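You operate a simulated robot arm through the tools that you are given. There is no shell and no other tool. Be economical: measure what you need, move in short steps, check, and stop when the job is done.

Carry out the task below with a simulated robot arm. There is one attempt and no reset: what you move stays moved.

## Task
Wipe the clamped sample clean and move it to the green tray.
Fine: use the blue pad and put it back; all three clamps end open.

It is judged by the outcome, as a careful person would: the job done as asked, and still so three seconds after it is handed in. It fails if anything else is knocked over, pushed out of place, dropped, spilled or broken.

## Robot
A 7-joint arm with a two-finger parallel gripper, fixed in place. Base frame: the origin is at the foot of the arm, x ahead of it, y to its left, z up; the work surface is at about z = 0. Units: m, degrees, N and s.
With the tool pointing down near the work surface it reaches from about 0.22 to 0.58 m from the base axis. Its first joint turns from -66.0 to 66.0 degrees. Payload 2.5 kg.
The tool frame sits at the grasp point between the pads (the TCP): z along the fingers, y along the line on which they close. The tips reach 0.023 m beyond it. The gripper opens to 0.094 m. The fingers are 0.038 m wide and 0.01 m thick; the gripper's body (0.054 by 0.096 m) begins 0.039 m behind the TCP.
Orientation is told as [roll, pitch, yaw] about the base's x, y, z axes, in that order, counted from this pose: with the fingers straight down and closing along the base's y, the tool's x points along the base's -x, its y along +y and its z along -z.

## Interface
- The arm moves only by the tool arm_command. Its argument "motion" is a list that holds one entry, the list of rows, each a list of 7 numbers: the turn, a rotation vector about the tool's x, y, z in degrees, then the shift along the tool's x, y, z in m, then the closure in counts, from 0 (fully open) to 255 (shut). In form: [[[ax, ay, az, tx, ty, tz, gripper], ...]]. A call has 1 to 12 rows; each row shifts and turns the commanded pose from where the row before left it, along the tool's axes as they then stand. A row lasts 0.2 s, in which the tool goes at most 0.05 m and 8.6 degrees; a call with a longer step from one row to the next is refused whole, and so is a gripper value outside its range. A pose out of reach is approached as far as the arm can. The call stops where the force on the tool passes 70 N (or 10 N more than at its start, if that is more) or the arm is blocked; 0.2 s more then pass. Each finger travels about 0.108 m/s and halts on what it meets, pressing with about 31 N; the grip force reading is that of the motor and also rises with nothing between the fingers. The clock runs only during rows and for 0.2 s after the last one: add rows that do not move to give the fingers time. The reply holds the time, the measured pose of the TCP, the force on the tool along the base axes, the opening and the grip force, in the units named above and with some noise.
- Cameras (640 x 400 px; columns grow to the right, rows downward): "scene" is fixed at [0.1046, -0.4158, 0.521]; the picture's right is [0.87, -0.49, 0.00], its down [-0.42, -0.74, -0.53] and it looks along [0.26, 0.46, -0.85] (base axes); focal length 214 px, centre (320, 200). "wrist" rides on the gripper at [0.086, 0.016, -0.075] in the tool frame; the picture's right is [-0.18, 0.98, 0.00], its down [-0.58, -0.11, -0.81] and it looks along [-0.79, -0.15, 0.59] (tool axes); focal length 243 px, centre (320, 200). There is no depth. A picture from a camera that has moved, and an enlarged one, comes with that camera's place and axes in the base frame and with its lens. The place of the scene camera against the robot may be out by one fixed shift of up to 0.012 m in any direction.
- capture(camera): a new picture of that camera. No time passes.
- close_up(camera, box): a new picture of the part [left, top, right, bottom] of that camera's present view, enlarged. No time passes.
- close_job(): hands the job in; it is judged then, once.

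Go step by step. Nothing tells you positions but the pictures and the camera data: compare them with the known pose of the tool, close in by small moves and look again before you grip or let go. The budget is 120 turns and 64 pictures, counting those below and the enlarged ones. Unless the task says otherwise, let go and move clear before handing in, and close with one line.

The tools are called after "Request:" as name(argument=value, ...) on one line, values as JSON. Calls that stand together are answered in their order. arm_command: Moves the arm, as the interface text tells. Its arguments: {"type":"object","properties":{"motion":{"type":"array"}},"required":["motion"]} The other tools are called the same way: capture (camera) takes a picture; close_up (camera, box) takes an enlarged picture of a part of a camera's view; close_job () hands the job in.

At the start:

```text
time_s: 0.0
tool_pos: [0.4216, -0.0673, 0.3493]
ee_rot: [-0.1, 0.1, -0.1]
wrist_force: [0.4, -0.4, 0.2]
grip_width: 0.0941
grasp_force: 0.0
```

scene: 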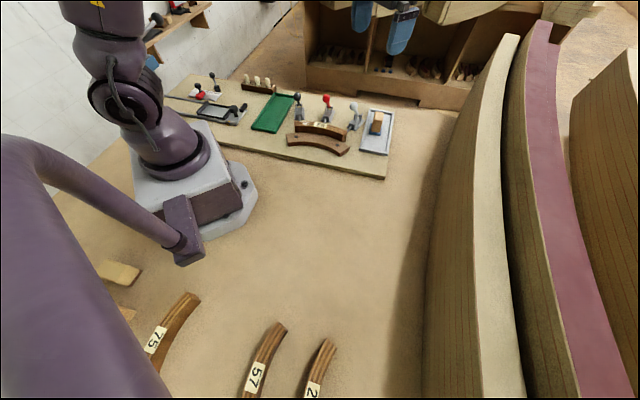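
wrist: 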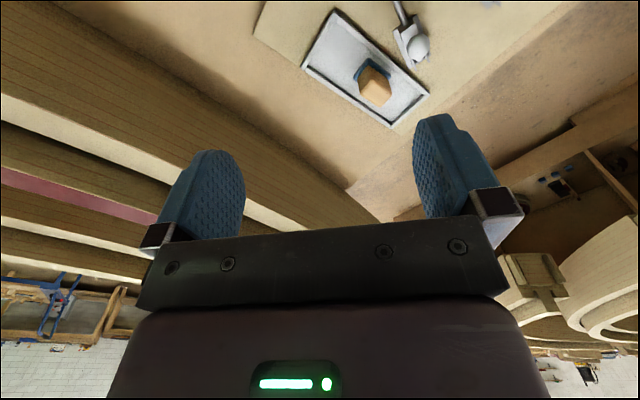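

I see a board with clamps, a green tray, and a tray with a blue-backed pad, on the arm's left-ahead side. I'll enlarge that area first.

Request:
close_up(camera="scene", box=[230, 60, 410, 190])

Request:
close_up(camera="scene", box=[150, 60, 280, 150])

```text
3.08 times, centred on (320, 125) of scene
camera zoom: at [0.1046, -0.4158, 0.521], right [0.87, -0.49, 0.0], down [-0.42, -0.74, -0.53], along [0.26, 0.46, -0.85], focal length 660 px, centre (320, 431)
```

zoom: 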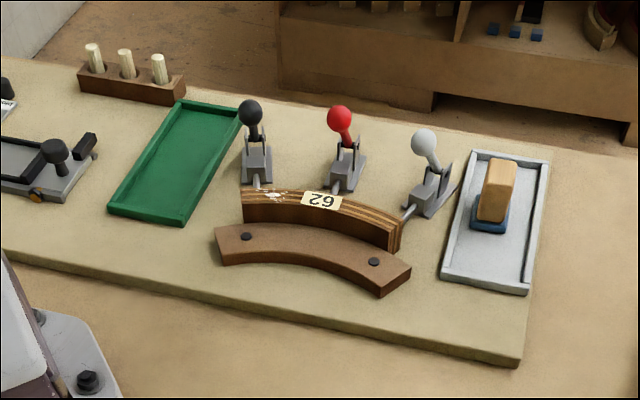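

```text
4.44 times, centred on (215, 105) of scene
camera zoom: at [0.1046, -0.4158, 0.521], right [0.87, -0.49, 0.0], down [-0.42, -0.74, -0.53], along [0.26, 0.46, -0.85], focal length 953 px, centre (787, 622)
```

zoom: 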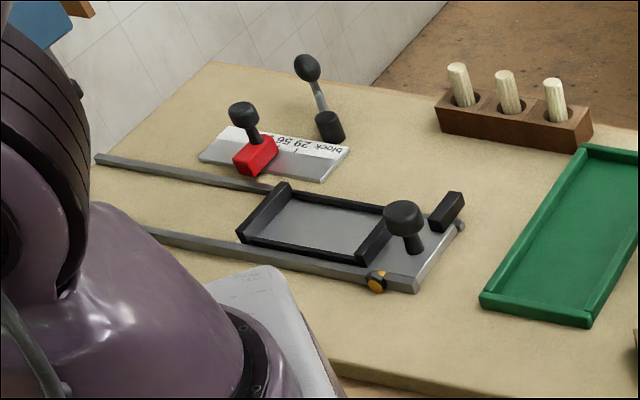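

The sample ("62") sits between a curved fence and three toggle clamps (black, red, white). The pad is in the grey tray at about (0.54, -0.01). I'll move back to view the clamps with the wrist camera.

Request:
arm_command(motion=[[[0, 0, 0, 0.03, 0.026, 0, 0], [0, 0, 0, 0.03, 0.026, 0, 0], [0, 0, 0, 0.03, 0.026, 0, 0], [0, 0, 0, 0.03, 0.026, 0, 0], [0, 0, 0, 0.03, 0.026, 0, 0], [0, 0, 0, 0, 0, 0, 0]]])

Request:
capture(camera="wrist")

```text
time_s: 1.4
tool_pos: [0.268, 0.0633, 0.3485]
ee_rot: [0.0, 0.0, 0.0]
wrist_force: [-0.8, -0.3, -0.2]
grip_width: 0.094
grasp_force: 0.1
```

```text
59 pictures are left
camera wrist: at [0.1813, 0.0802, 0.4234], right [0.18, 0.98, 0.0], down [0.58, -0.11, 0.81], along [0.79, -0.15, -0.59], focal length 243 px, centre (320, 200)
```

wrist: 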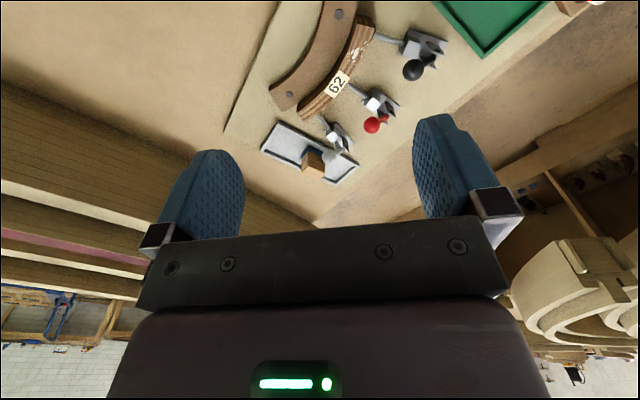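

Request:
close_up(camera="wrist", box=[240, 0, 480, 150])

Request:
close_up(camera="scene", box=[280, 85, 380, 150])

```text
2.67 times, centred on (360, 75) of wrist
camera zoom: at [0.1813, 0.0802, 0.4234], right [0.18, 0.98, 0.0], down [0.58, -0.11, 0.81], along [0.79, -0.15, -0.59], focal length 647 px, centre (213, 533)
```

zoom: 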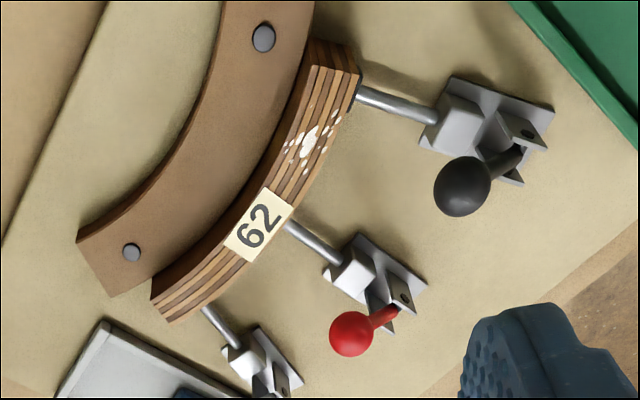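

```text
6.15 times, centred on (330, 118) of scene
camera zoom: at [0.1046, -0.4158, 0.521], right [0.87, -0.49, 0.0], down [-0.42, -0.74, -0.53], along [0.26, 0.46, -0.85], focal length 1320 px, centre (258, 708)
```

zoom: 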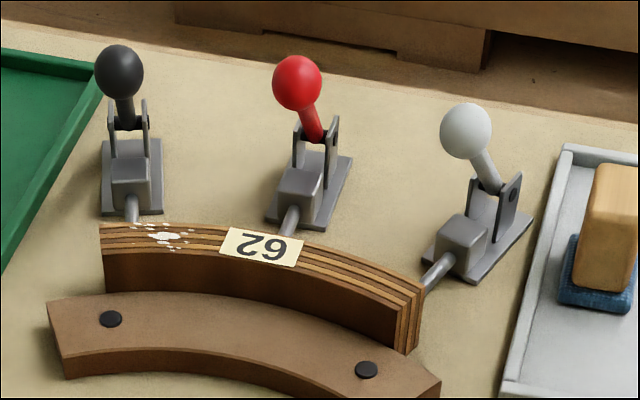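

All three plungers press on the sample, and a white stain is on its top near the black clamp. Next I'll look at the pad and the white clamp from closer.

Request:
arm_command(motion=[[[0, 0, 0, -0.034, -0.0126, 0.0256, 0], [0, 0, 0, -0.034, -0.0126, 0.0256, 0], [0, 0, 0, -0.034, -0.0126, 0.0256, 0], [0, 0, 0, -0.034, -0.0126, 0.0256, 0], [0, 0, 0, -0.034, -0.0126, 0.0256, 0], [0, 0, 0, 0, 0, 0, 0]]])

Request:
capture(camera="wrist")

```text
time_s: 2.8
tool_pos: [0.4428, -0.0017, 0.2243]
ee_rot: [0.1, 0.0, 0.0]
wrist_force: [0.2, 0.3, -0.3]
grip_width: 0.0941
grasp_force: 0.0
```

```text
56 pictures are left
camera wrist: at [0.3562, 0.015, 0.2985], right [0.18, 0.98, 0.0], down [0.58, -0.11, 0.81], along [0.79, -0.15, -0.59], focal length 243 px, centre (320, 200)
```

wrist: 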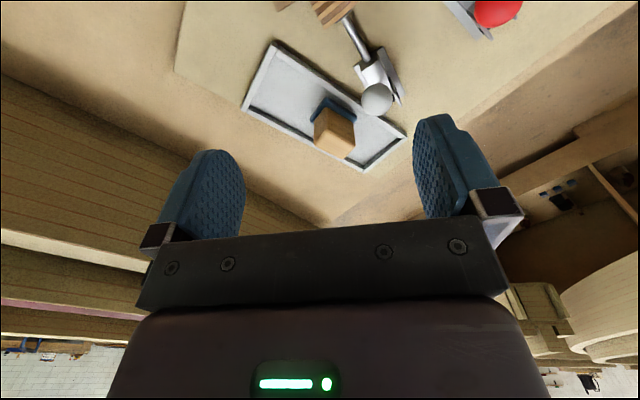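

Request:
close_up(camera="wrist", box=[230, 30, 430, 180])

Request:
close_up(camera="scene", box=[335, 85, 415, 165])

```text
2.67 times, centred on (330, 105) of wrist
camera zoom: at [0.3562, 0.015, 0.2985], right [0.18, 0.98, 0.0], down [0.58, -0.11, 0.81], along [0.79, -0.15, -0.59], focal length 647 px, centre (293, 453)
```

zoom: 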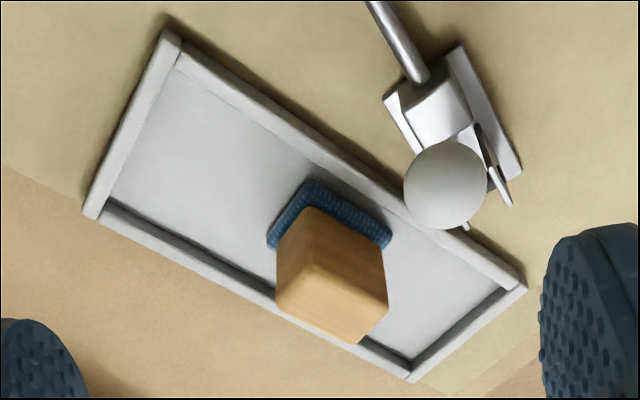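

```text
5.00 times, centred on (375, 125) of scene
camera zoom: at [0.1046, -0.4158, 0.521], right [0.87, -0.49, 0.0], down [-0.42, -0.74, -0.53], along [0.26, 0.46, -0.85], focal length 1072 px, centre (45, 575)
```

zoom: 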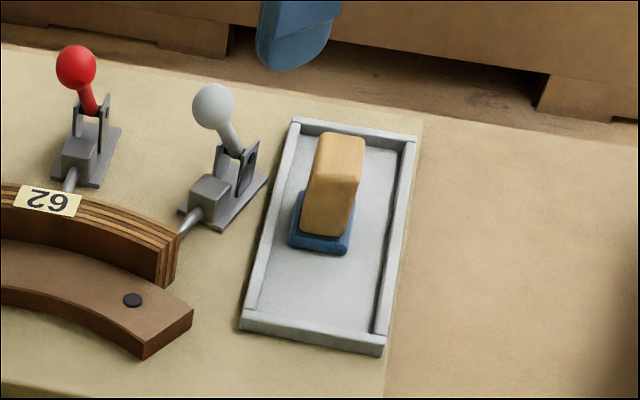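

The grey tray lies at 45° with the pad standing in it. I need a finer view of the handle's shape.

Request:
close_up(camera="wrist", box=[300, 80, 370, 160])

Request:
close_up(camera="scene", box=[360, 100, 400, 150])

```text
5.00 times, centred on (335, 120) of wrist
camera zoom: at [0.3562, 0.015, 0.2985], right [0.18, 0.98, 0.0], down [0.58, -0.11, 0.81], along [0.79, -0.15, -0.59], focal length 1213 px, centre (245, 600)
```

zoom: 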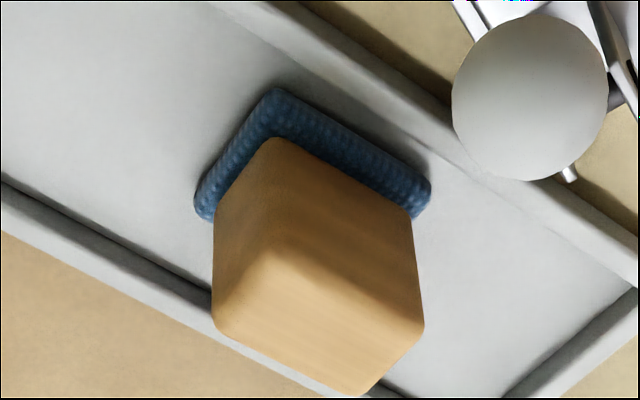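

```text
8.00 times, centred on (380, 125) of scene
camera zoom: at [0.1046, -0.4158, 0.521], right [0.87, -0.49, 0.0], down [-0.42, -0.74, -0.53], along [0.26, 0.46, -0.85], focal length 1716 px, centre (-160, 800)
```

zoom: 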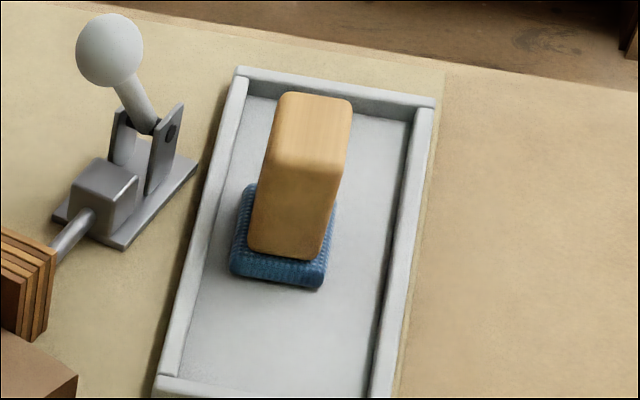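

The handle is a block about 0.028 x 0.04 m, turned 45°, centred near (0.544, -0.003). I'll yaw the tool +45° so that it closes across the narrow side, part-close the gripper, and look again.

Request:
arm_command(motion=[[[0, 0, -7.5, 0, 0, 0, 80], [0, 0, -7.5, 0, 0, 0, 80], [0, 0, -7.5, 0, 0, 0, 80], [0, 0, -7.5, 0, 0, 0, 80], [0, 0, -7.5, 0, 0, 0, 80], [0, 0, -7.5, 0, 0, 0, 80], [0, 0, 0, 0, 0, 0, 80], [0, 0, 0, 0, 0, 0, 80]]])

Request:
capture(camera="wrist")

```text
time_s: 4.6
tool_pos: [0.4416, 0.0008, 0.2215]
ee_rot: [0.0, 0.0, 45.1]
wrist_force: [0.8, -0.1, 0.3]
grip_width: 0.0643
grasp_force: 0.0
```

```text
51 pictures are left
camera wrist: at [0.3685, -0.0493, 0.296], right [-0.57, 0.82, 0.0], down [0.49, 0.33, 0.81], along [0.66, 0.46, -0.59], focal length 243 px, centre (320, 200)
```

wrist: 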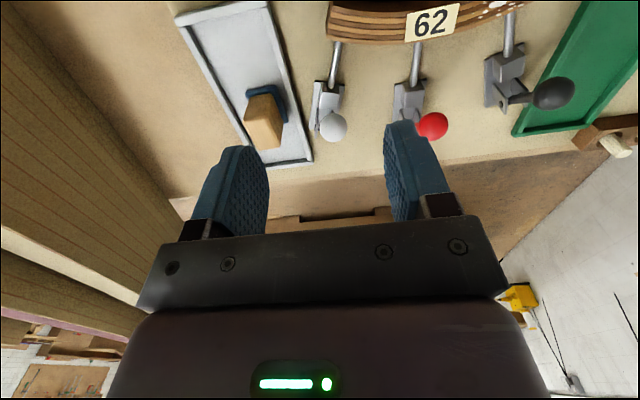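

This view shows all the clamps at once. I'll enlarge it for triangulation.

Request:
close_up(camera="wrist", box=[170, 0, 350, 170])

Request:
close_up(camera="wrist", box=[300, 0, 600, 160])

```text
2.35 times, centred on (260, 85) of wrist
camera zoom: at [0.3685, -0.0493, 0.296], right [-0.57, 0.82, 0.0], down [0.49, 0.33, 0.81], along [0.66, 0.46, -0.59], focal length 571 px, centre (461, 471)
```

zoom: 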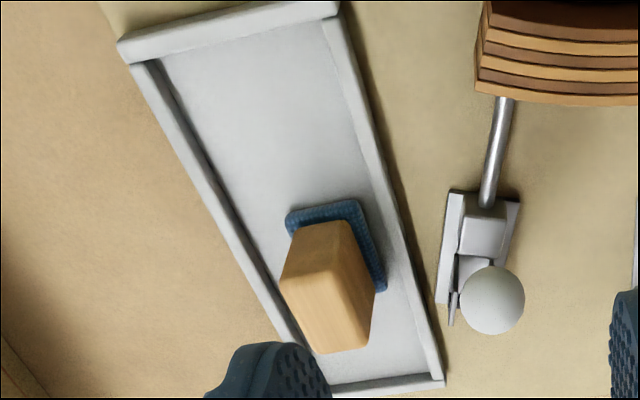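

```text
2.13 times, centred on (450, 80) of wrist
camera zoom: at [0.3685, -0.0493, 0.296], right [-0.57, 0.82, 0.0], down [0.49, 0.33, 0.81], along [0.66, 0.46, -0.59], focal length 518 px, centre (43, 456)
```

zoom: 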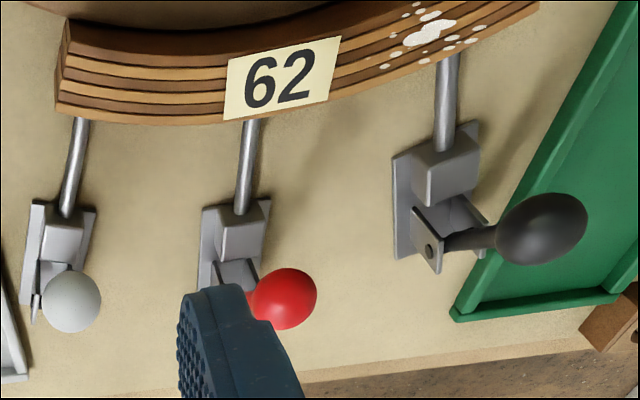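

Triangulated: the pad handle is centred near (0.552, -0.003), its top at z of about 0.072, and the white knob is at (0.479, 0.042, 0.106). I'll move over the pad with the opening at 0.05 and check.

Request:
arm_command(motion=[[[0, 0, 0, -0.025, -0.027, 0, 120], [0, 0, 0, -0.025, -0.027, 0, 120], [0, 0, 0, -0.0247, -0.0268, 0, 120], [0, 0, 0, 0, 0, 0.04, 120], [0, 0, 0, 0, 0, 0.04, 120], [0, 0, 0, 0, 0, 0.02, 120], [0, 0, 0, 0, 0, 0, 120], [0, 0, 0, 0, 0, 0, 120]]])

Request:
capture(camera="wrist")

Request:
close_up(camera="scene", box=[335, 70, 415, 165])

```text
time_s: 6.4
tool_pos: [0.5534, -0.0042, 0.122]
ee_rot: [0.0, 0.0, 44.9]
wrist_force: [-0.3, 0.2, 0.5]
grip_width: 0.0497
grasp_force: 0.1
```

```text
48 pictures are left
camera wrist: at [0.4796, -0.0524, 0.1972], right [-0.56, 0.83, 0.0], down [0.49, 0.33, 0.81], along [0.67, 0.46, -0.59], focal length 243 px, centre (320, 200)
```

wrist: 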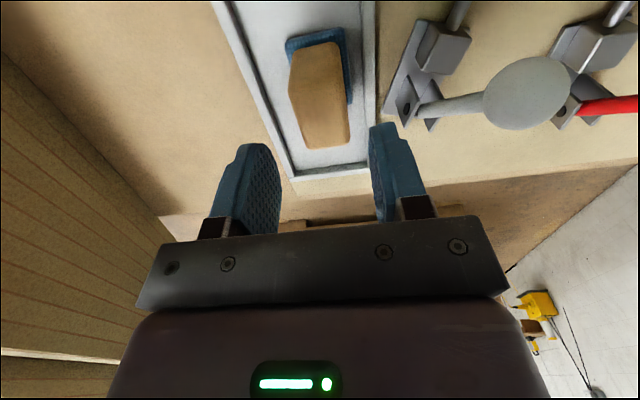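

```text
4.21 times, centred on (375, 118) of scene
camera zoom: at [0.1046, -0.4158, 0.521], right [0.87, -0.49, 0.0], down [-0.42, -0.74, -0.53], along [0.26, 0.46, -0.85], focal length 903 px, centre (88, 547)
```

zoom: 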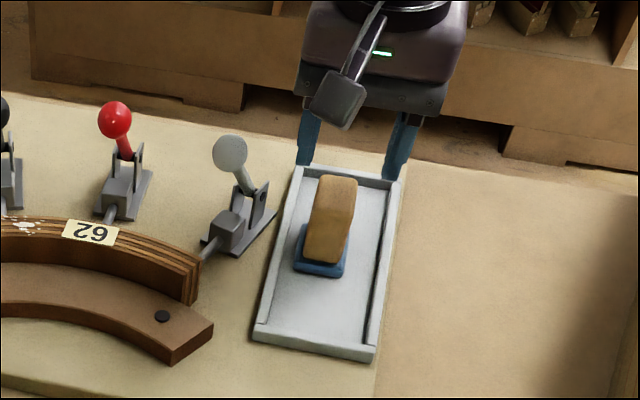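

Request:
close_up(camera="wrist", box=[260, 20, 380, 180])

```text
2.50 times, centred on (320, 100) of wrist
camera zoom: at [0.4796, -0.0524, 0.1972], right [-0.56, 0.83, 0.0], down [0.49, 0.33, 0.81], along [0.67, 0.46, -0.59], focal length 606 px, centre (320, 450)
```

zoom: 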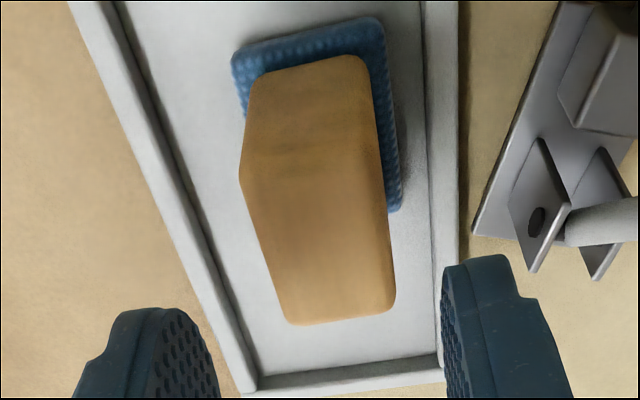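

The handle is right under the TCP and aligned with the fingers. I'll descend to z of about 0.06 and close.

Request:
arm_command(motion=[[[0, 0, 0, 0, 0, 0.03, 120], [0, 0, 0, 0, 0, 0.02, 120], [0, 0, 0, 0, 0, 0.011, 120], [0, 0, 0, 0, 0, 0, 120], [0, 0, 0, 0, 0, 0, 255], [0, 0, 0, 0, 0, 0, 255], [0, 0, 0, 0, 0, 0, 255]]])

Request:
capture(camera="wrist")

```text
time_s: 8.0
tool_pos: [0.5522, -0.0024, 0.0614]
ee_rot: [0.0, 0.0, 45.0]
wrist_force: [0.6, 0.4, 0.4]
grip_width: 0.0294
grasp_force: 31.9
```

```text
45 pictures are left
camera wrist: at [0.4794, -0.052, 0.137], right [-0.56, 0.83, 0.0], down [0.49, 0.33, 0.81], along [0.67, 0.46, -0.59], focal length 243 px, centre (320, 200)
```

wrist: 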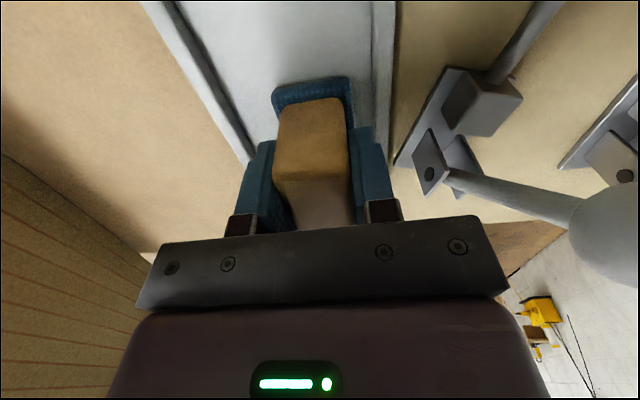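

The pad is gripped (0.0294 m). I triangulate the stain at about (0.3385, 0.1015) with the sample top at z of about 0.059. I'll lift, carry the pad high over the knobs to a point above the stain, and turn to line up with the sample.

Request:
arm_command(motion=[[[0, 0, 0, 0, 0, -0.02, 255], [0, 0, 0, 0, 0, -0.04, 255], [0, 0, 0, 0, 0, -0.04, 255], [0, 0, 0, 0, 0, -0.04, 255], [0, 0, 0, 0.01285, 0.0376, 0, 255], [0, 0, 0, 0.01285, 0.0376, 0, 255], [0, 0, 0, 0.01285, 0.0376, 0, 255], [0, 0, 0, 0.01285, 0.0376, 0, 255], [0, 0, 0, 0.01285, 0.0376, 0, 255], [0, 0, 0, 0.01285, 0.0376, 0, 255], [0, 0, -7.5, 0, 0, 0, 255], [0, 0, -7.5, 0, 0, 0, 255]]])

Request:
capture(camera="wrist")

Request:
close_up(camera="scene", box=[220, 30, 420, 190])

```text
time_s: 10.6
tool_pos: [0.3375, 0.0994, 0.202]
ee_rot: [0.1, 0.1, 60.1]
wrist_force: [-0.2, 0.3, -0.1]
grip_width: 0.0296
grasp_force: 31.3
```

```text
44 pictures are left
camera wrist: at [0.28, 0.0331, 0.2764], right [-0.76, 0.65, 0.0], down [0.38, 0.45, 0.81], along [0.52, 0.61, -0.59], focal length 243 px, centre (320, 200)
```

wrist: 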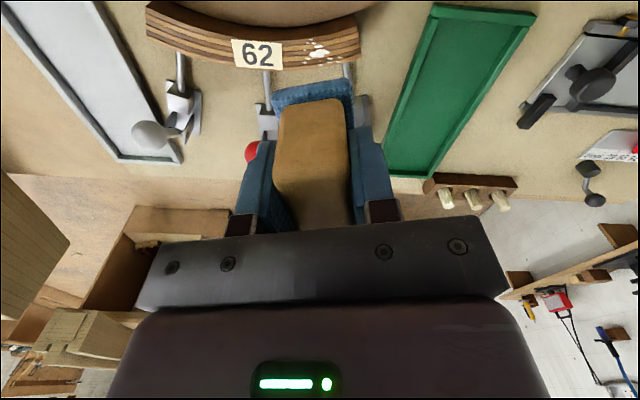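

```text
2.50 times, centred on (320, 110) of scene
camera zoom: at [0.1046, -0.4158, 0.521], right [0.87, -0.49, 0.0], down [-0.42, -0.74, -0.53], along [0.26, 0.46, -0.85], focal length 536 px, centre (320, 425)
```

zoom: 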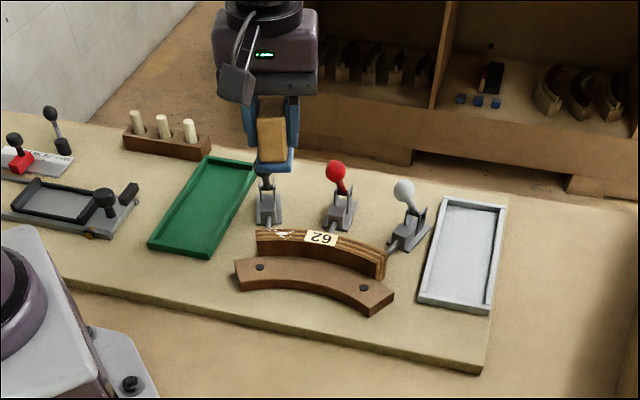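

The stain is right under the pad. I'll descend to just above contact, then feel for it.

Request:
arm_command(motion=[[[0, 0, 0, 0, 0, 0.04, 255], [0, 0, 0, 0, 0, 0.03, 255], [0, 0, 0, 0, 0, 0.018, 255], [0, 0, 0, 0, 0, 0, 255], [0, 0, 0, 0, 0, 0, 255]]])

Request:
capture(camera="wrist")

Request:
close_up(camera="scene", box=[270, 70, 370, 150])

```text
time_s: 11.8
tool_pos: [0.3357, 0.1009, 0.114]
ee_rot: [0.0, 0.0, 60.0]
wrist_force: [0.4, -1.1, -0.6]
grip_width: 0.0295
grasp_force: 31.1
```

```text
42 pictures are left
camera wrist: at [0.2775, 0.0343, 0.1883], right [-0.76, 0.65, 0.0], down [0.39, 0.45, 0.81], along [0.52, 0.61, -0.59], focal length 243 px, centre (320, 200)
```

wrist: 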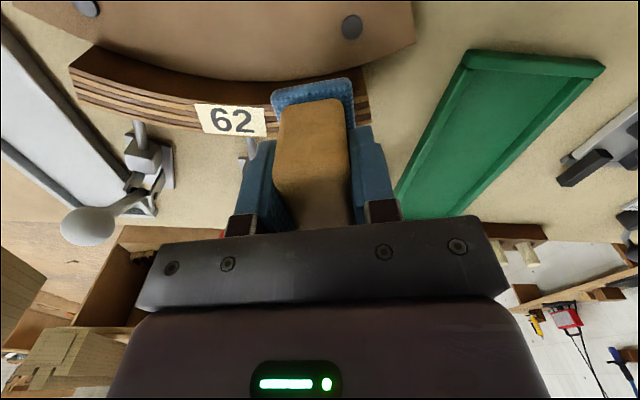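

```text
5.00 times, centred on (320, 110) of scene
camera zoom: at [0.1046, -0.4158, 0.521], right [0.87, -0.49, 0.0], down [-0.42, -0.74, -0.53], along [0.26, 0.46, -0.85], focal length 1072 px, centre (320, 650)
```

zoom: 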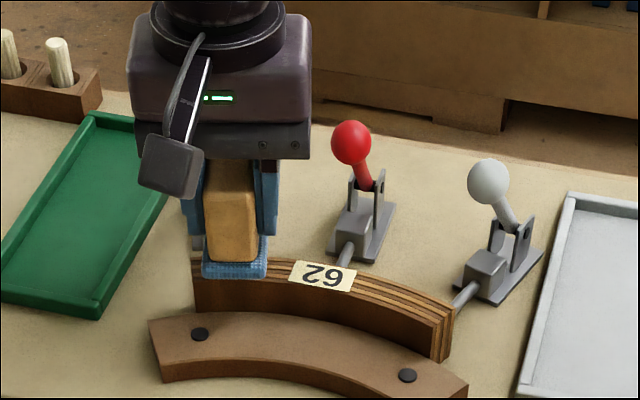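

The pad is over the stain, slightly above the surface. I'll now step down in small moves and watch the force.

Request:
arm_command(motion=[[[0, 0, 0, 0, 0, 0.004, 255], [0, 0, 0, 0, 0, 0.003, 255], [0, 0, 0, 0, 0, 0.003, 255], [0, 0, 0, 0, 0, 0, 255]]])

```text
time_s: 12.8
tool_pos: [0.3395, 0.1003, 0.103]
ee_rot: [0.0, 0.0, 59.9]
wrist_force: [-0.5, 0.3, -0.9]
grip_width: 0.0295
grasp_force: 31.6
```

Request:
arm_command(motion=[[[0, 0, 0, 0, 0, 0.002, 255], [0, 0, 0, 0, 0, 0, 255]]])

```text
time_s: 13.4
tool_pos: [0.3388, 0.1024, 0.1009]
ee_rot: [0.0, -0.1, 60.0]
wrist_force: [-0.3, -0.4, -0.9]
grip_width: 0.0297
grasp_force: 31.4
```

Request:
arm_command(motion=[[[0, 0, 0, 0, 0, 0.002, 255], [0, 0, 0, 0, 0, 0, 255]]])

```text
time_s: 14.0
tool_pos: [0.3391, 0.1015, 0.1004]
ee_rot: [0.0, 0.0, 60.1]
wrist_force: [-10.0, 0.5, 23.1]
grip_width: 0.0295
grasp_force: 30.6
```

Contact at TCP z of about 0.100, with 23 N. I'll ease off by 1 mm and stroke along the sample.

Request:
arm_command(motion=[[[0, 0, 0, 0, 0, -0.001, 255], [0, 0, 0, 0, 0.01, 0, 255], [0, 0, 0, 0, 0.008, 0, 255], [0, 0, 0, 0, -0.012, 0, 255], [0, 0, 0, 0, -0.012, 0, 255], [0, 0, 0, 0, -0.012, 0, 255], [0, 0, 0, 0, 0.012, 0, 255], [0, 0, 0, 0, 0.012, 0, 255], [0, 0, 0, 0, 0.012, 0, 255], [0, 0, 0, 0, -0.018, 0, 255], [0, 0, 0, 0, 0, 0, 255]]])

Request:
close_up(camera="scene", box=[270, 70, 370, 150])

```text
time_s: 16.4
tool_pos: [0.3396, 0.1002, 0.0994]
ee_rot: [0.0, 0.0, 60.1]
wrist_force: [0.8, 0.4, -1.5]
grip_width: 0.0293
grasp_force: 31.4
```

```text
5.00 times, centred on (320, 110) of scene
camera zoom: at [0.1046, -0.4158, 0.521], right [0.87, -0.49, 0.0], down [-0.42, -0.74, -0.53], along [0.26, 0.46, -0.85], focal length 1072 px, centre (320, 650)
```

zoom: 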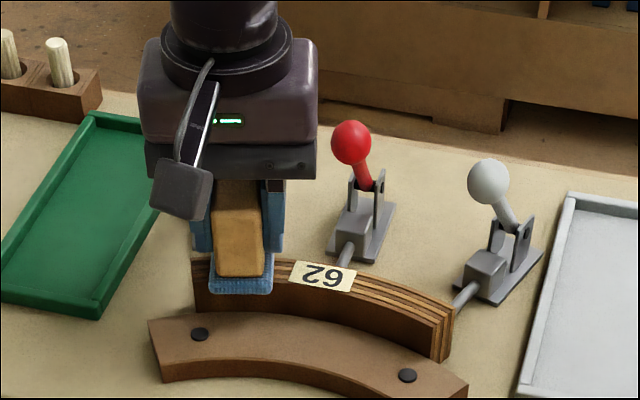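

The force has vanished at this height. I'll lift a little to see what the strokes did.

Request:
arm_command(motion=[[[0, 0, 0, 0, 0, -0.02, 255], [0, 0, 0, 0, 0, -0.04, 255], [0, 0, 0, 0, 0, -0.04, 255], [0, 0, 0, 0, 0, 0, 255]]])

Request:
close_up(camera="wrist", box=[130, 0, 390, 140])

Request:
close_up(camera="scene", box=[270, 70, 370, 150])

```text
time_s: 17.4
tool_pos: [0.3393, 0.1014, 0.2002]
ee_rot: [0.0, 0.0, 59.9]
wrist_force: [-0.5, 0.2, -0.4]
grip_width: 0.0298
grasp_force: 30.6
```

```text
2.46 times, centred on (260, 70) of wrist
camera zoom: at [0.282, 0.0349, 0.2741], right [-0.76, 0.65, 0.0], down [0.39, 0.45, 0.81], along [0.52, 0.61, -0.59], focal length 597 px, centre (468, 520)
```

zoom: 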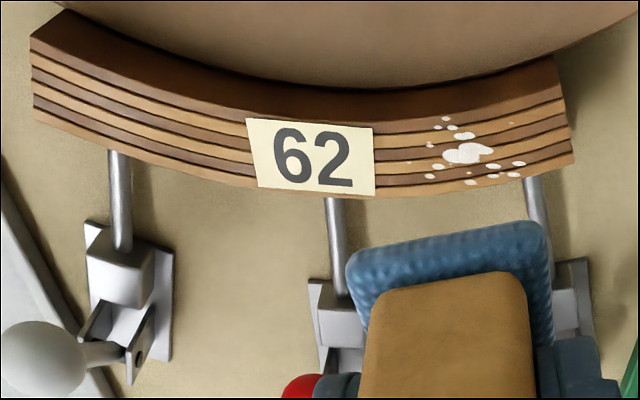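

```text
5.00 times, centred on (320, 110) of scene
camera zoom: at [0.1046, -0.4158, 0.521], right [0.87, -0.49, 0.0], down [-0.42, -0.74, -0.53], along [0.26, 0.46, -0.85], focal length 1072 px, centre (320, 650)
```

zoom: 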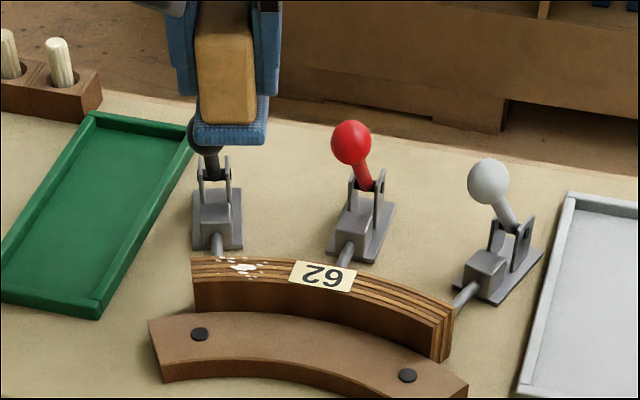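

The strokes were just clear of the surface, so the stain remains. I'll go back down to light contact and stroke only with force showing.

Request:
arm_command(motion=[[[0, 0, 0, 0, 0, 0.04, 255], [0, 0, 0, 0, 0, 0.04, 255], [0, 0, 0, 0, 0, 0.018, 255], [0, 0, 0, 0, 0, 0.0026, 255], [0, 0, 0, 0, 0, 0, 255]]])

```text
time_s: 18.6
tool_pos: [0.34, 0.101, 0.097]
ee_rot: [-0.2, -0.1, 60.0]
wrist_force: [-6.2, -0.2, 24.3]
grip_width: 0.0297
grasp_force: 30.8
```

Contact at 24 N. I'll stroke along the sample at this height and watch the force.

Request:
arm_command(motion=[[[0, 0, 0, 0, 0.008, 0, 255], [0, 0, 0, 0, 0.008, 0, 255], [0, 0, 0, 0, -0.01, 0, 255], [0, 0, 0, 0, -0.01, 0, 255], [0, 0, 0, 0, -0.01, 0, 255], [0, 0, 0, 0, -0.008, 0, 255], [0, 0, 0, 0, 0.01, 0, 255], [0, 0, 0, 0, 0.012, 0, 255], [0, 0, 0, 0, 0, 0, 255]]])

Request:
close_up(camera="scene", box=[270, 70, 370, 150])

```text
time_s: 20.6
tool_pos: [0.339, 0.1006, 0.0994]
ee_rot: [-0.1, 0.0, 60.0]
wrist_force: [0.3, 1.1, -0.3]
grip_width: 0.0296
grasp_force: 31.3
```

```text
5.00 times, centred on (320, 110) of scene
camera zoom: at [0.1046, -0.4158, 0.521], right [0.87, -0.49, 0.0], down [-0.42, -0.74, -0.53], along [0.26, 0.46, -0.85], focal length 1072 px, centre (320, 650)
```

zoom: 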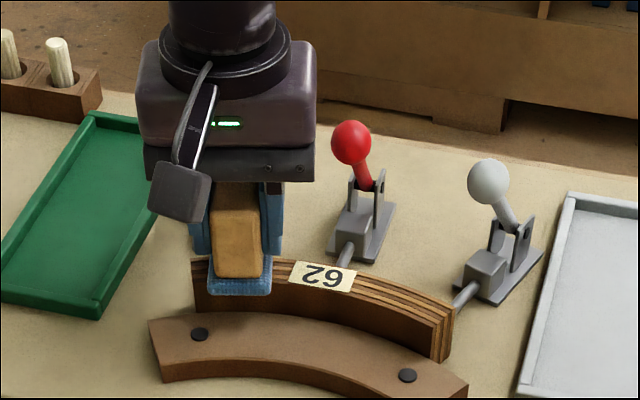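

The force vanished again, so the pad may be slipping up a little in the grip when pressed. I'll lift and inspect.

Request:
arm_command(motion=[[[0, 0, 0, 0, 0, -0.02, 255], [0, 0, 0, 0, 0, -0.04, 255], [0, 0, 0, 0, 0, -0.04, 255], [0, 0, 0, 0, 0, 0, 255]]])

Request:
close_up(camera="wrist", box=[130, 0, 430, 240])

Request:
close_up(camera="scene", box=[270, 60, 350, 150])

```text
time_s: 21.6
tool_pos: [0.3374, 0.1011, 0.1979]
ee_rot: [0.1, 0.0, 60.1]
wrist_force: [-0.4, -0.5, -0.5]
grip_width: 0.0296
grasp_force: 31.7
```

```text
1.67 times, centred on (280, 120) of wrist
camera zoom: at [0.2783, 0.0352, 0.2727], right [-0.76, 0.65, 0.0], down [0.39, 0.45, 0.81], along [0.52, 0.61, -0.59], focal length 404 px, centre (387, 333)
```

zoom: 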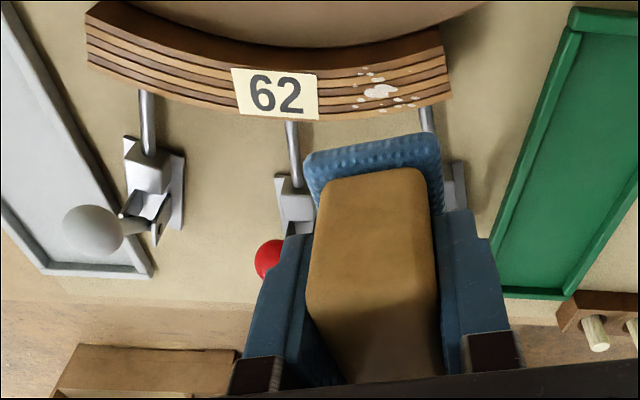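

```text
4.44 times, centred on (310, 105) of scene
camera zoom: at [0.1046, -0.4158, 0.521], right [0.87, -0.49, 0.0], down [-0.42, -0.74, -0.53], along [0.26, 0.46, -0.85], focal length 953 px, centre (364, 622)
```

zoom: 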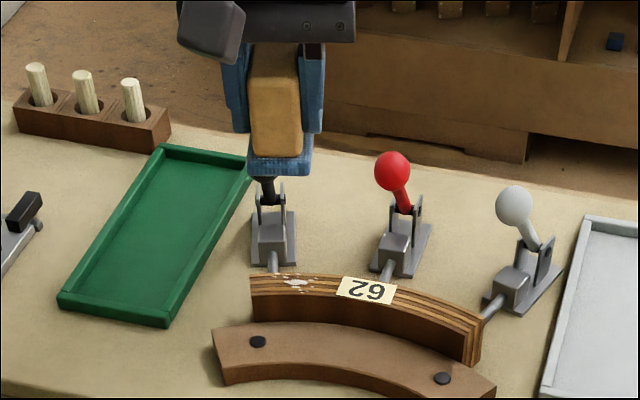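

The stain has faded somewhat, so it is working. I'll repeat the strokes while feeding down slightly each row to keep contact.

Request:
arm_command(motion=[[[0, 0, 0, 0, 0, 0.04, 255], [0, 0, 0, 0, 0, 0.04, 255], [0, 0, 0, 0, 0, 0.02, 255], [0, 0, 0, 0, 0.012, 0.0003, 255], [0, 0, 0, 0, -0.012, 0.0003, 255], [0, 0, 0, 0, -0.012, 0.0003, 255], [0, 0, 0, 0, 0.012, 0.0003, 255], [0, 0, 0, 0, 0.012, 0.0003, 255], [0, 0, 0, 0, -0.012, 0.0003, 255], [0, 0, 0, 0, -0.012, 0.0003, 255], [0, 0, 0, 0, 0.012, 0.0003, 255]]])

```text
time_s: 24.0
tool_pos: [0.3418, 0.0997, 0.0973]
ee_rot: [-0.4, -0.1, 59.9]
wrist_force: [8.6, -5.4, 18.7]
grip_width: 0.0296
grasp_force: 31.0
```

Contact is now held at about 19 N. I'll keep stroking at this height.

Request:
arm_command(motion=[[[0, 0, 0, 0, 0.01, 0, 255], [0, 0, 0, 0, 0.008, 0, 255], [0, 0, 0, 0, -0.012, 0.0002, 255], [0, 0, 0, 0, -0.012, 0, 255], [0, 0, 0, 0, -0.01, 0, 255], [0, 0, 0, 0, 0.012, 0.0002, 255], [0, 0, 0, 0, 0.012, 0, 255], [0, 0, 0, 0, 0.01, 0, 255], [0, 0, 0, 0, -0.012, 0.0002, 255], [0, 0, 0, 0, -0.012, 0, 255], [0, 0, 0, 0, 0.006, 0, 255]]])

```text
time_s: 26.4
tool_pos: [0.3388, 0.0995, 0.0951]
ee_rot: [0.0, 0.1, 60.0]
wrist_force: [0.7, -0.5, -1.3]
grip_width: 0.0298
grasp_force: 30.5
```

Request:
arm_command(motion=[[[0, 0, 0, 0, 0, -0.02, 255], [0, 0, 0, 0, 0, -0.04, 255], [0, 0, 0, 0, 0, -0.04, 255], [0, 0, 0, 0, 0, 0, 255]]])

Request:
close_up(camera="wrist", box=[130, 0, 430, 240])

```text
time_s: 27.4
tool_pos: [0.3371, 0.1024, 0.1964]
ee_rot: [0.0, 0.0, 60.0]
wrist_force: [0.1, -0.6, 0.3]
grip_width: 0.0294
grasp_force: 30.8
```

```text
1.67 times, centred on (280, 120) of wrist
camera zoom: at [0.279, 0.0364, 0.2717], right [-0.76, 0.65, 0.0], down [0.39, 0.45, 0.81], along [0.52, 0.61, -0.59], focal length 404 px, centre (387, 333)
```

zoom: 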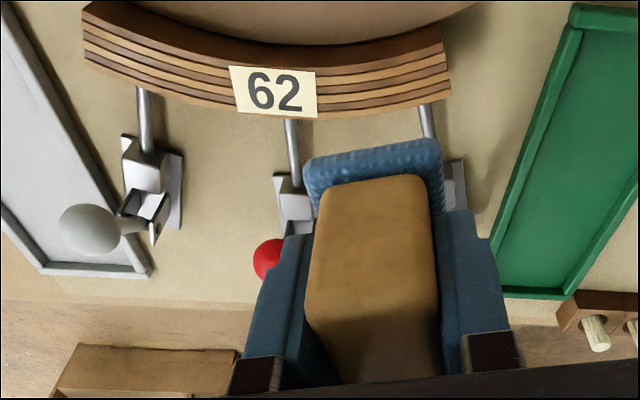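

The stain is gone. I'll carry the pad back along the same path to its tray.

Request:
arm_command(motion=[[[0, 0, 7.5, 0, 0, 0, 255], [0, 0, 7.5, 0, 0, 0, 255], [0, 0, 0, -0.01285, -0.0376, 0, 255], [0, 0, 0, -0.01285, -0.0376, 0, 255], [0, 0, 0, -0.01285, -0.0376, 0, 255], [0, 0, 0, -0.01285, -0.0376, 0, 255], [0, 0, 0, -0.01285, -0.0376, 0, 255], [0, 0, 0, -0.01285, -0.0376, 0, 255], [0, 0, 0, 0, 0, 0.04, 255], [0, 0, 0, 0, 0, 0.04, 255], [0, 0, 0, 0, 0, 0.04, 255], [0, 0, 0, 0, 0, 0, 255]]])

Request:
capture(camera="wrist")

Request:
close_up(camera="scene", box=[310, 70, 410, 160])

```text
time_s: 30.0
tool_pos: [0.5551, -0.005, 0.0771]
ee_rot: [0.1, 0.1, 45.1]
wrist_force: [0.2, -0.9, -1.0]
grip_width: 0.0296
grasp_force: 31.2
```

```text
33 pictures are left
camera wrist: at [0.4816, -0.0544, 0.1519], right [-0.56, 0.83, 0.0], down [0.49, 0.33, 0.81], along [0.67, 0.46, -0.59], focal length 243 px, centre (320, 200)
```

wrist: 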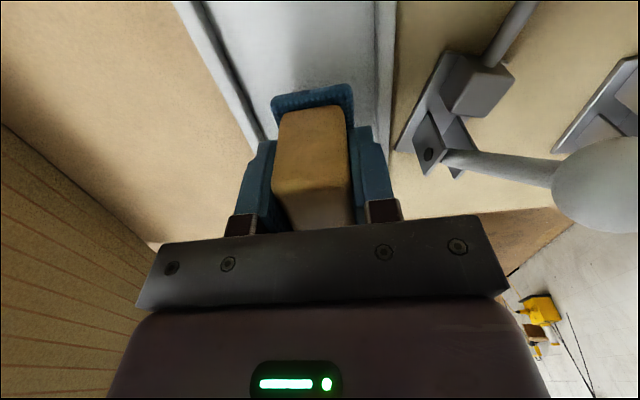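

```text
4.44 times, centred on (360, 115) of scene
camera zoom: at [0.1046, -0.4158, 0.521], right [0.87, -0.49, 0.0], down [-0.42, -0.74, -0.53], along [0.26, 0.46, -0.85], focal length 953 px, centre (142, 578)
```

zoom: 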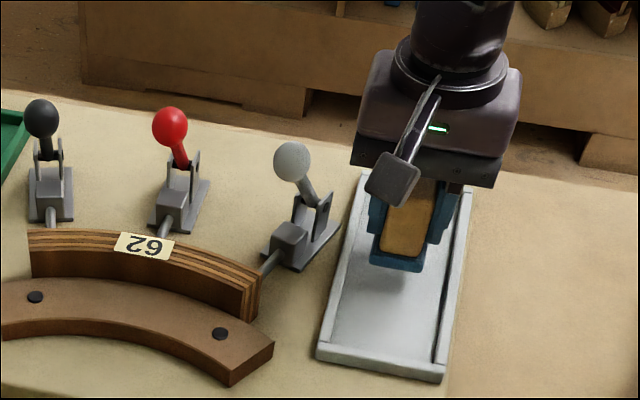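

The sample is clean and the pad hovers over its old spot. I'll lower it until contact.

Request:
arm_command(motion=[[[0, 0, 0, 0, 0, 0.01, 255], [0, 0, 0, 0, 0, 0.005, 255], [0, 0, 0, 0, 0, 0.002, 255], [0, 0, 0, 0, 0, 0, 255]]])

```text
time_s: 31.0
tool_pos: [0.5539, -0.0048, 0.058]
ee_rot: [0.0, 0.0, 45.0]
wrist_force: [0.6, -1.2, -0.6]
grip_width: 0.0298
grasp_force: 30.7
```

Request:
arm_command(motion=[[[0, 0, 0, 0, 0, 0.001, 255], [0, 0, 0, 0, 0, 0, 255]]])

```text
time_s: 31.6
tool_pos: [0.5529, -0.0056, 0.0578]
ee_rot: [0.1, -0.1, 45.1]
wrist_force: [-0.9, -0.1, -1.0]
grip_width: 0.0294
grasp_force: 31.0
```

Request:
arm_command(motion=[[[0, 0, 0, 0, 0, 0.001, 255], [0, 0, 0, 0, 0, 0, 255]]])

```text
time_s: 32.2
tool_pos: [0.5528, -0.004, 0.0562]
ee_rot: [0.0, -0.1, 44.9]
wrist_force: [-0.5, 0.6, -0.8]
grip_width: 0.0297
grasp_force: 30.9
```

Request:
arm_command(motion=[[[0, 0, 0, 0, 0, 0.001, 255], [0, 0, 0, 0, 0, 0, 255]]])

```text
time_s: 32.8
tool_pos: [0.5524, -0.0039, 0.0581]
ee_rot: [-0.1, 0.0, 44.9]
wrist_force: [-5.7, -1.0, 13.5]
grip_width: 0.0295
grasp_force: 31.3
```

The pad is down in the tray (13 N). I'll open partly and rise straight up.

Request:
arm_command(motion=[[[0, 0, 0, 0, 0, 0, 120], [0, 0, 0, 0, 0, 0, 120], [0, 0, 0, 0, 0, 0, 120], [0, 0, 0, 0, 0, -0.02, 120], [0, 0, 0, 0, 0, -0.04, 120], [0, 0, 0, 0, 0, -0.04, 120], [0, 0, 0, 0, 0, -0.04, 120], [0, 0, 0, 0, 0, 0, 120]]])

Request:
capture(camera="wrist")

```text
time_s: 34.6
tool_pos: [0.5494, -0.0028, 0.1979]
ee_rot: [0.1, -0.1, 44.9]
wrist_force: [0.7, 0.4, -0.2]
grip_width: 0.0496
grasp_force: 0.1
```

```text
31 pictures are left
camera wrist: at [0.4766, -0.0523, 0.2713], right [-0.57, 0.82, 0.0], down [0.49, 0.33, 0.81], along [0.66, 0.46, -0.59], focal length 243 px, centre (320, 200)
```

wrist: 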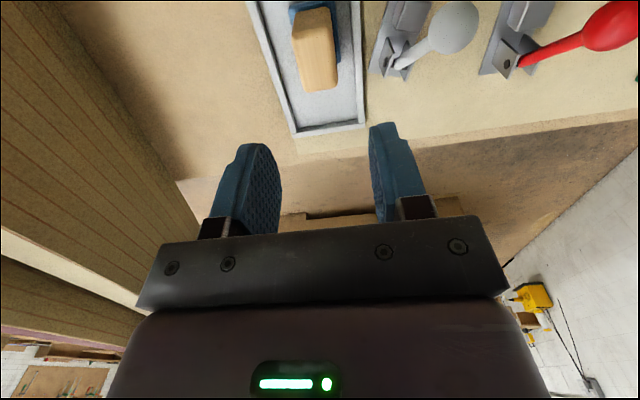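

The pad is back in its tray. Next is the white clamp: its knob is at about (0.479, 0.042, 0.106) and leans toward the sample. I'll line up above it, closing across its swing direction.

Request:
arm_command(motion=[[[0, 0, 6.33, 0, 0, 0, 92], [0, 0, 6.33, 0, 0, 0, 92], [0, 0, 6.34, 0, 0, 0, 92], [0, 0, 0, 0.0231, 0.0366, 0, 92], [0, 0, 0, 0.0231, 0.0365, 0, 92], [0, 0, 0, 0, 0, 0.03, 92], [0, 0, 0, 0, 0, 0, 92]]])

Request:
capture(camera="wrist")

```text
time_s: 36.2
tool_pos: [0.4759, 0.041, 0.1646]
ee_rot: [-0.1, 0.0, 26.0]
wrist_force: [1.0, -0.7, 0.4]
grip_width: 0.0601
grasp_force: 0.0
```

```text
30 pictures are left
camera wrist: at [0.3911, 0.0184, 0.2389], right [-0.26, 0.96, 0.0], down [0.57, 0.16, 0.81], along [0.78, 0.21, -0.59], focal length 243 px, centre (320, 200)
```

wrist: 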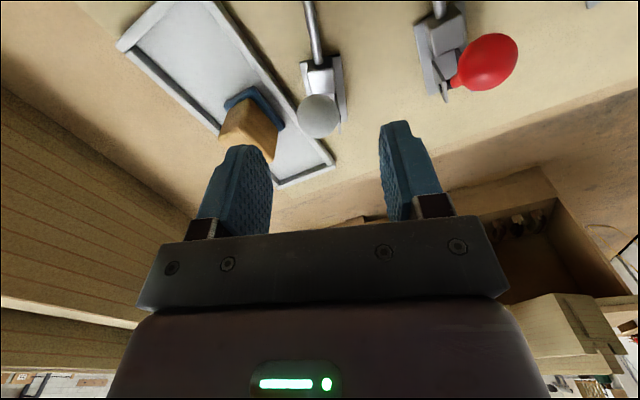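

The knob is centred between the fingers. I'll descend around it and grip it.

Request:
arm_command(motion=[[[0, 0, 0, -0.002, 0, 0.03, 92], [0, 0, 0, 0, 0, 0.028, 92], [0, 0, 0, 0, 0, 0, 92], [0, 0, 0, 0, 0, 0, 255], [0, 0, 0, 0, 0, 0, 255], [0, 0, 0, 0, 0, 0, 255]]])

Request:
capture(camera="wrist")

Request:
close_up(camera="scene", box=[310, 70, 410, 160])

```text
time_s: 37.6
tool_pos: [0.479, 0.0403, 0.1077]
ee_rot: [-0.2, 0.0, 25.9]
wrist_force: [13.0, -12.4, -9.1]
grip_width: 0.0248
grasp_force: 44.8
```

```text
29 pictures are left
camera wrist: at [0.3943, 0.0185, 0.1838], right [-0.26, 0.96, 0.0], down [0.57, 0.16, 0.81], along [0.78, 0.21, -0.59], focal length 243 px, centre (320, 200)
```

wrist: 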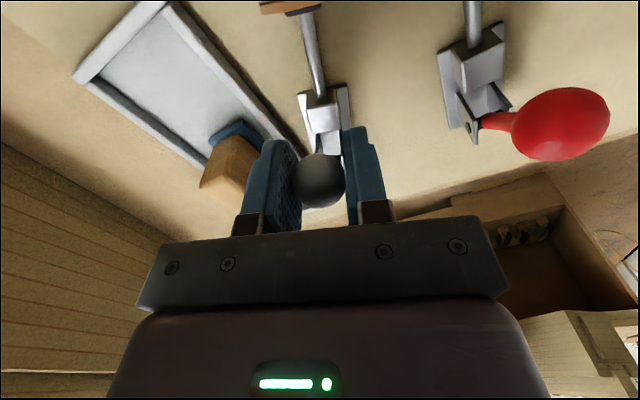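

```text
4.44 times, centred on (360, 115) of scene
camera zoom: at [0.1047, -0.4158, 0.521], right [0.87, -0.49, 0.0], down [-0.42, -0.74, -0.53], along [0.26, 0.46, -0.85], focal length 953 px, centre (142, 578)
```

zoom: 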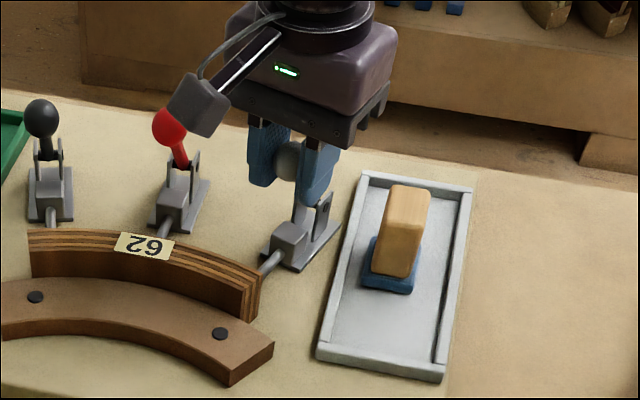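

The knob is gripped. I'll begin swinging it back away from the sample along an estimated arc.

Request:
arm_command(motion=[[[0, 0, 0, -0.006, 0, -0.0047, 255], [0, 0, 0, -0.0067, 0, -0.0038, 255], [0, 0, 0, 0, 0, 0, 255]]])

Request:
close_up(camera="scene", box=[310, 70, 410, 160])

```text
time_s: 38.4
tool_pos: [0.4916, 0.0454, 0.1178]
ee_rot: [-0.2, 0.3, 25.9]
wrist_force: [-8.8, -22.4, 0.1]
grip_width: 0.0248
grasp_force: 45.1
```

```text
4.44 times, centred on (360, 115) of scene
camera zoom: at [0.1046, -0.4158, 0.521], right [0.87, -0.49, 0.0], down [-0.42, -0.74, -0.53], along [0.26, 0.46, -0.85], focal length 953 px, centre (142, 578)
```

zoom: 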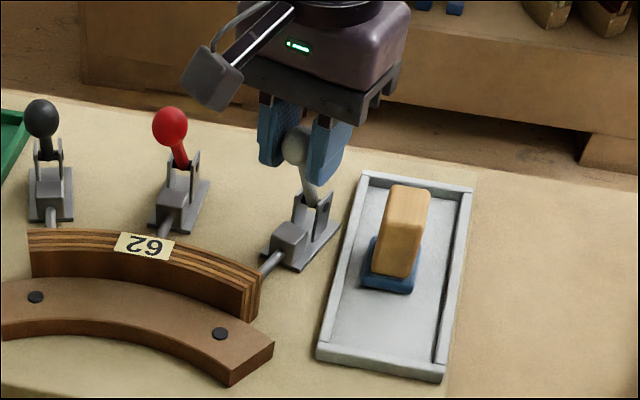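

The lever is moving with modest resistance. I'll continue along the arc, relieving a slight sideways load.

Request:
arm_command(motion=[[[0, 0, 0, -0.0071, -0.0012, -0.0029, 255], [0, 0, 0, -0.0074, 0, -0.0019, 255], [0, 0, 0, -0.0077, 0, -0.0008, 255], [0, 0, 0, 0, 0, 0, 255]]])

Request:
close_up(camera="scene", box=[310, 70, 410, 160])

```text
time_s: 39.4
tool_pos: [0.5125, 0.0562, 0.1237]
ee_rot: [0.0, 0.1, 26.0]
wrist_force: [-11.5, -14.2, 8.8]
grip_width: 0.025
grasp_force: 45.2
```

```text
4.44 times, centred on (360, 115) of scene
camera zoom: at [0.1046, -0.4158, 0.521], right [0.87, -0.49, 0.0], down [-0.42, -0.74, -0.53], along [0.26, 0.46, -0.85], focal length 953 px, centre (142, 578)
```

zoom: 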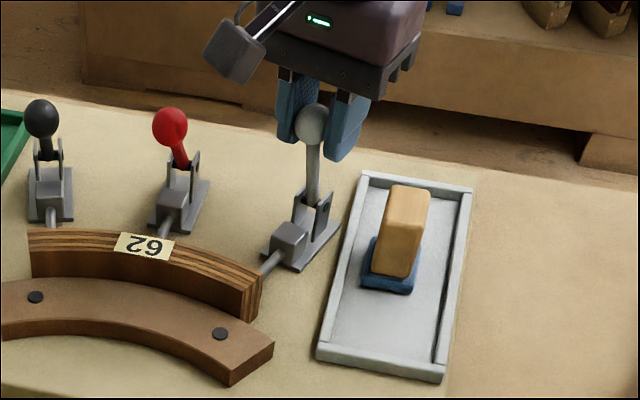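

Request:
arm_command(motion=[[[0, 0, 0, -0.0077, -0.0005, -0.0005, 255], [0, 0, 0, -0.0078, 0, 0.0005, 255], [0, 0, 0, -0.0077, 0, 0.0016, 255], [0, 0, 0, 0, 0, 0, 255]]])

Request:
close_up(camera="scene", box=[310, 70, 410, 160])

```text
time_s: 40.4
tool_pos: [0.5341, 0.0673, 0.1202]
ee_rot: [0.1, 0.0, 26.1]
wrist_force: [-10.7, -4.3, 20.8]
grip_width: 0.0248
grasp_force: 45.5
```

```text
4.44 times, centred on (360, 115) of scene
camera zoom: at [0.1045, -0.4158, 0.521], right [0.87, -0.49, 0.0], down [-0.42, -0.74, -0.53], along [0.26, 0.46, -0.85], focal length 953 px, centre (142, 578)
```

zoom: 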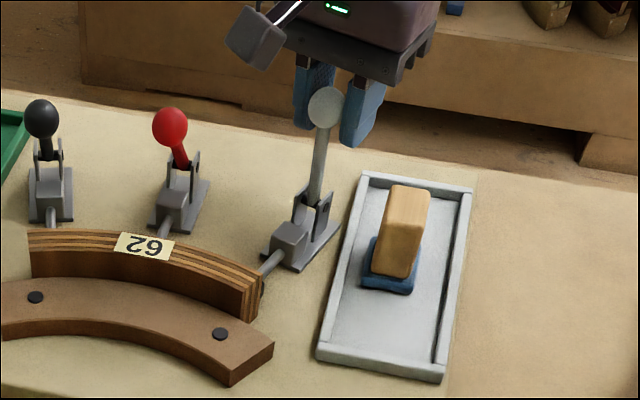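

The upward load tells me the lever is longer than I assumed. I'll raise slightly and look closely.

Request:
arm_command(motion=[[[0, 0, 0, 0, 0, -0.003, 255], [0, 0, 0, 0, 0, 0, 255]]])

Request:
close_up(camera="scene", box=[340, 85, 390, 150])

```text
time_s: 41.0
tool_pos: [0.5334, 0.0661, 0.1218]
ee_rot: [0.0, -0.3, 25.9]
wrist_force: [12.3, 2.1, -11.4]
grip_width: 0.0247
grasp_force: 45.2
```

```text
6.15 times, centred on (365, 118) of scene
camera zoom: at [0.1047, -0.4158, 0.521], right [0.87, -0.49, 0.0], down [-0.42, -0.74, -0.53], along [0.26, 0.46, -0.85], focal length 1320 px, centre (43, 708)
```

zoom: 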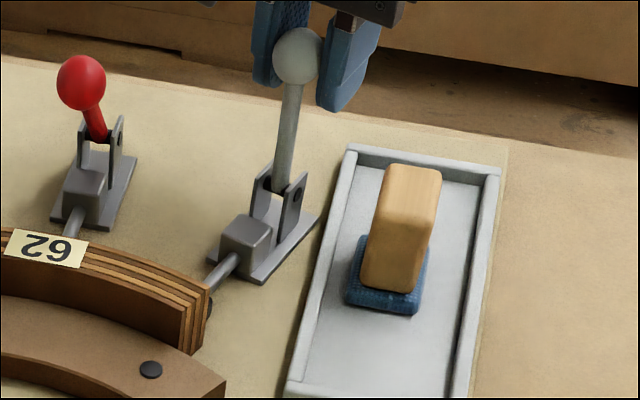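

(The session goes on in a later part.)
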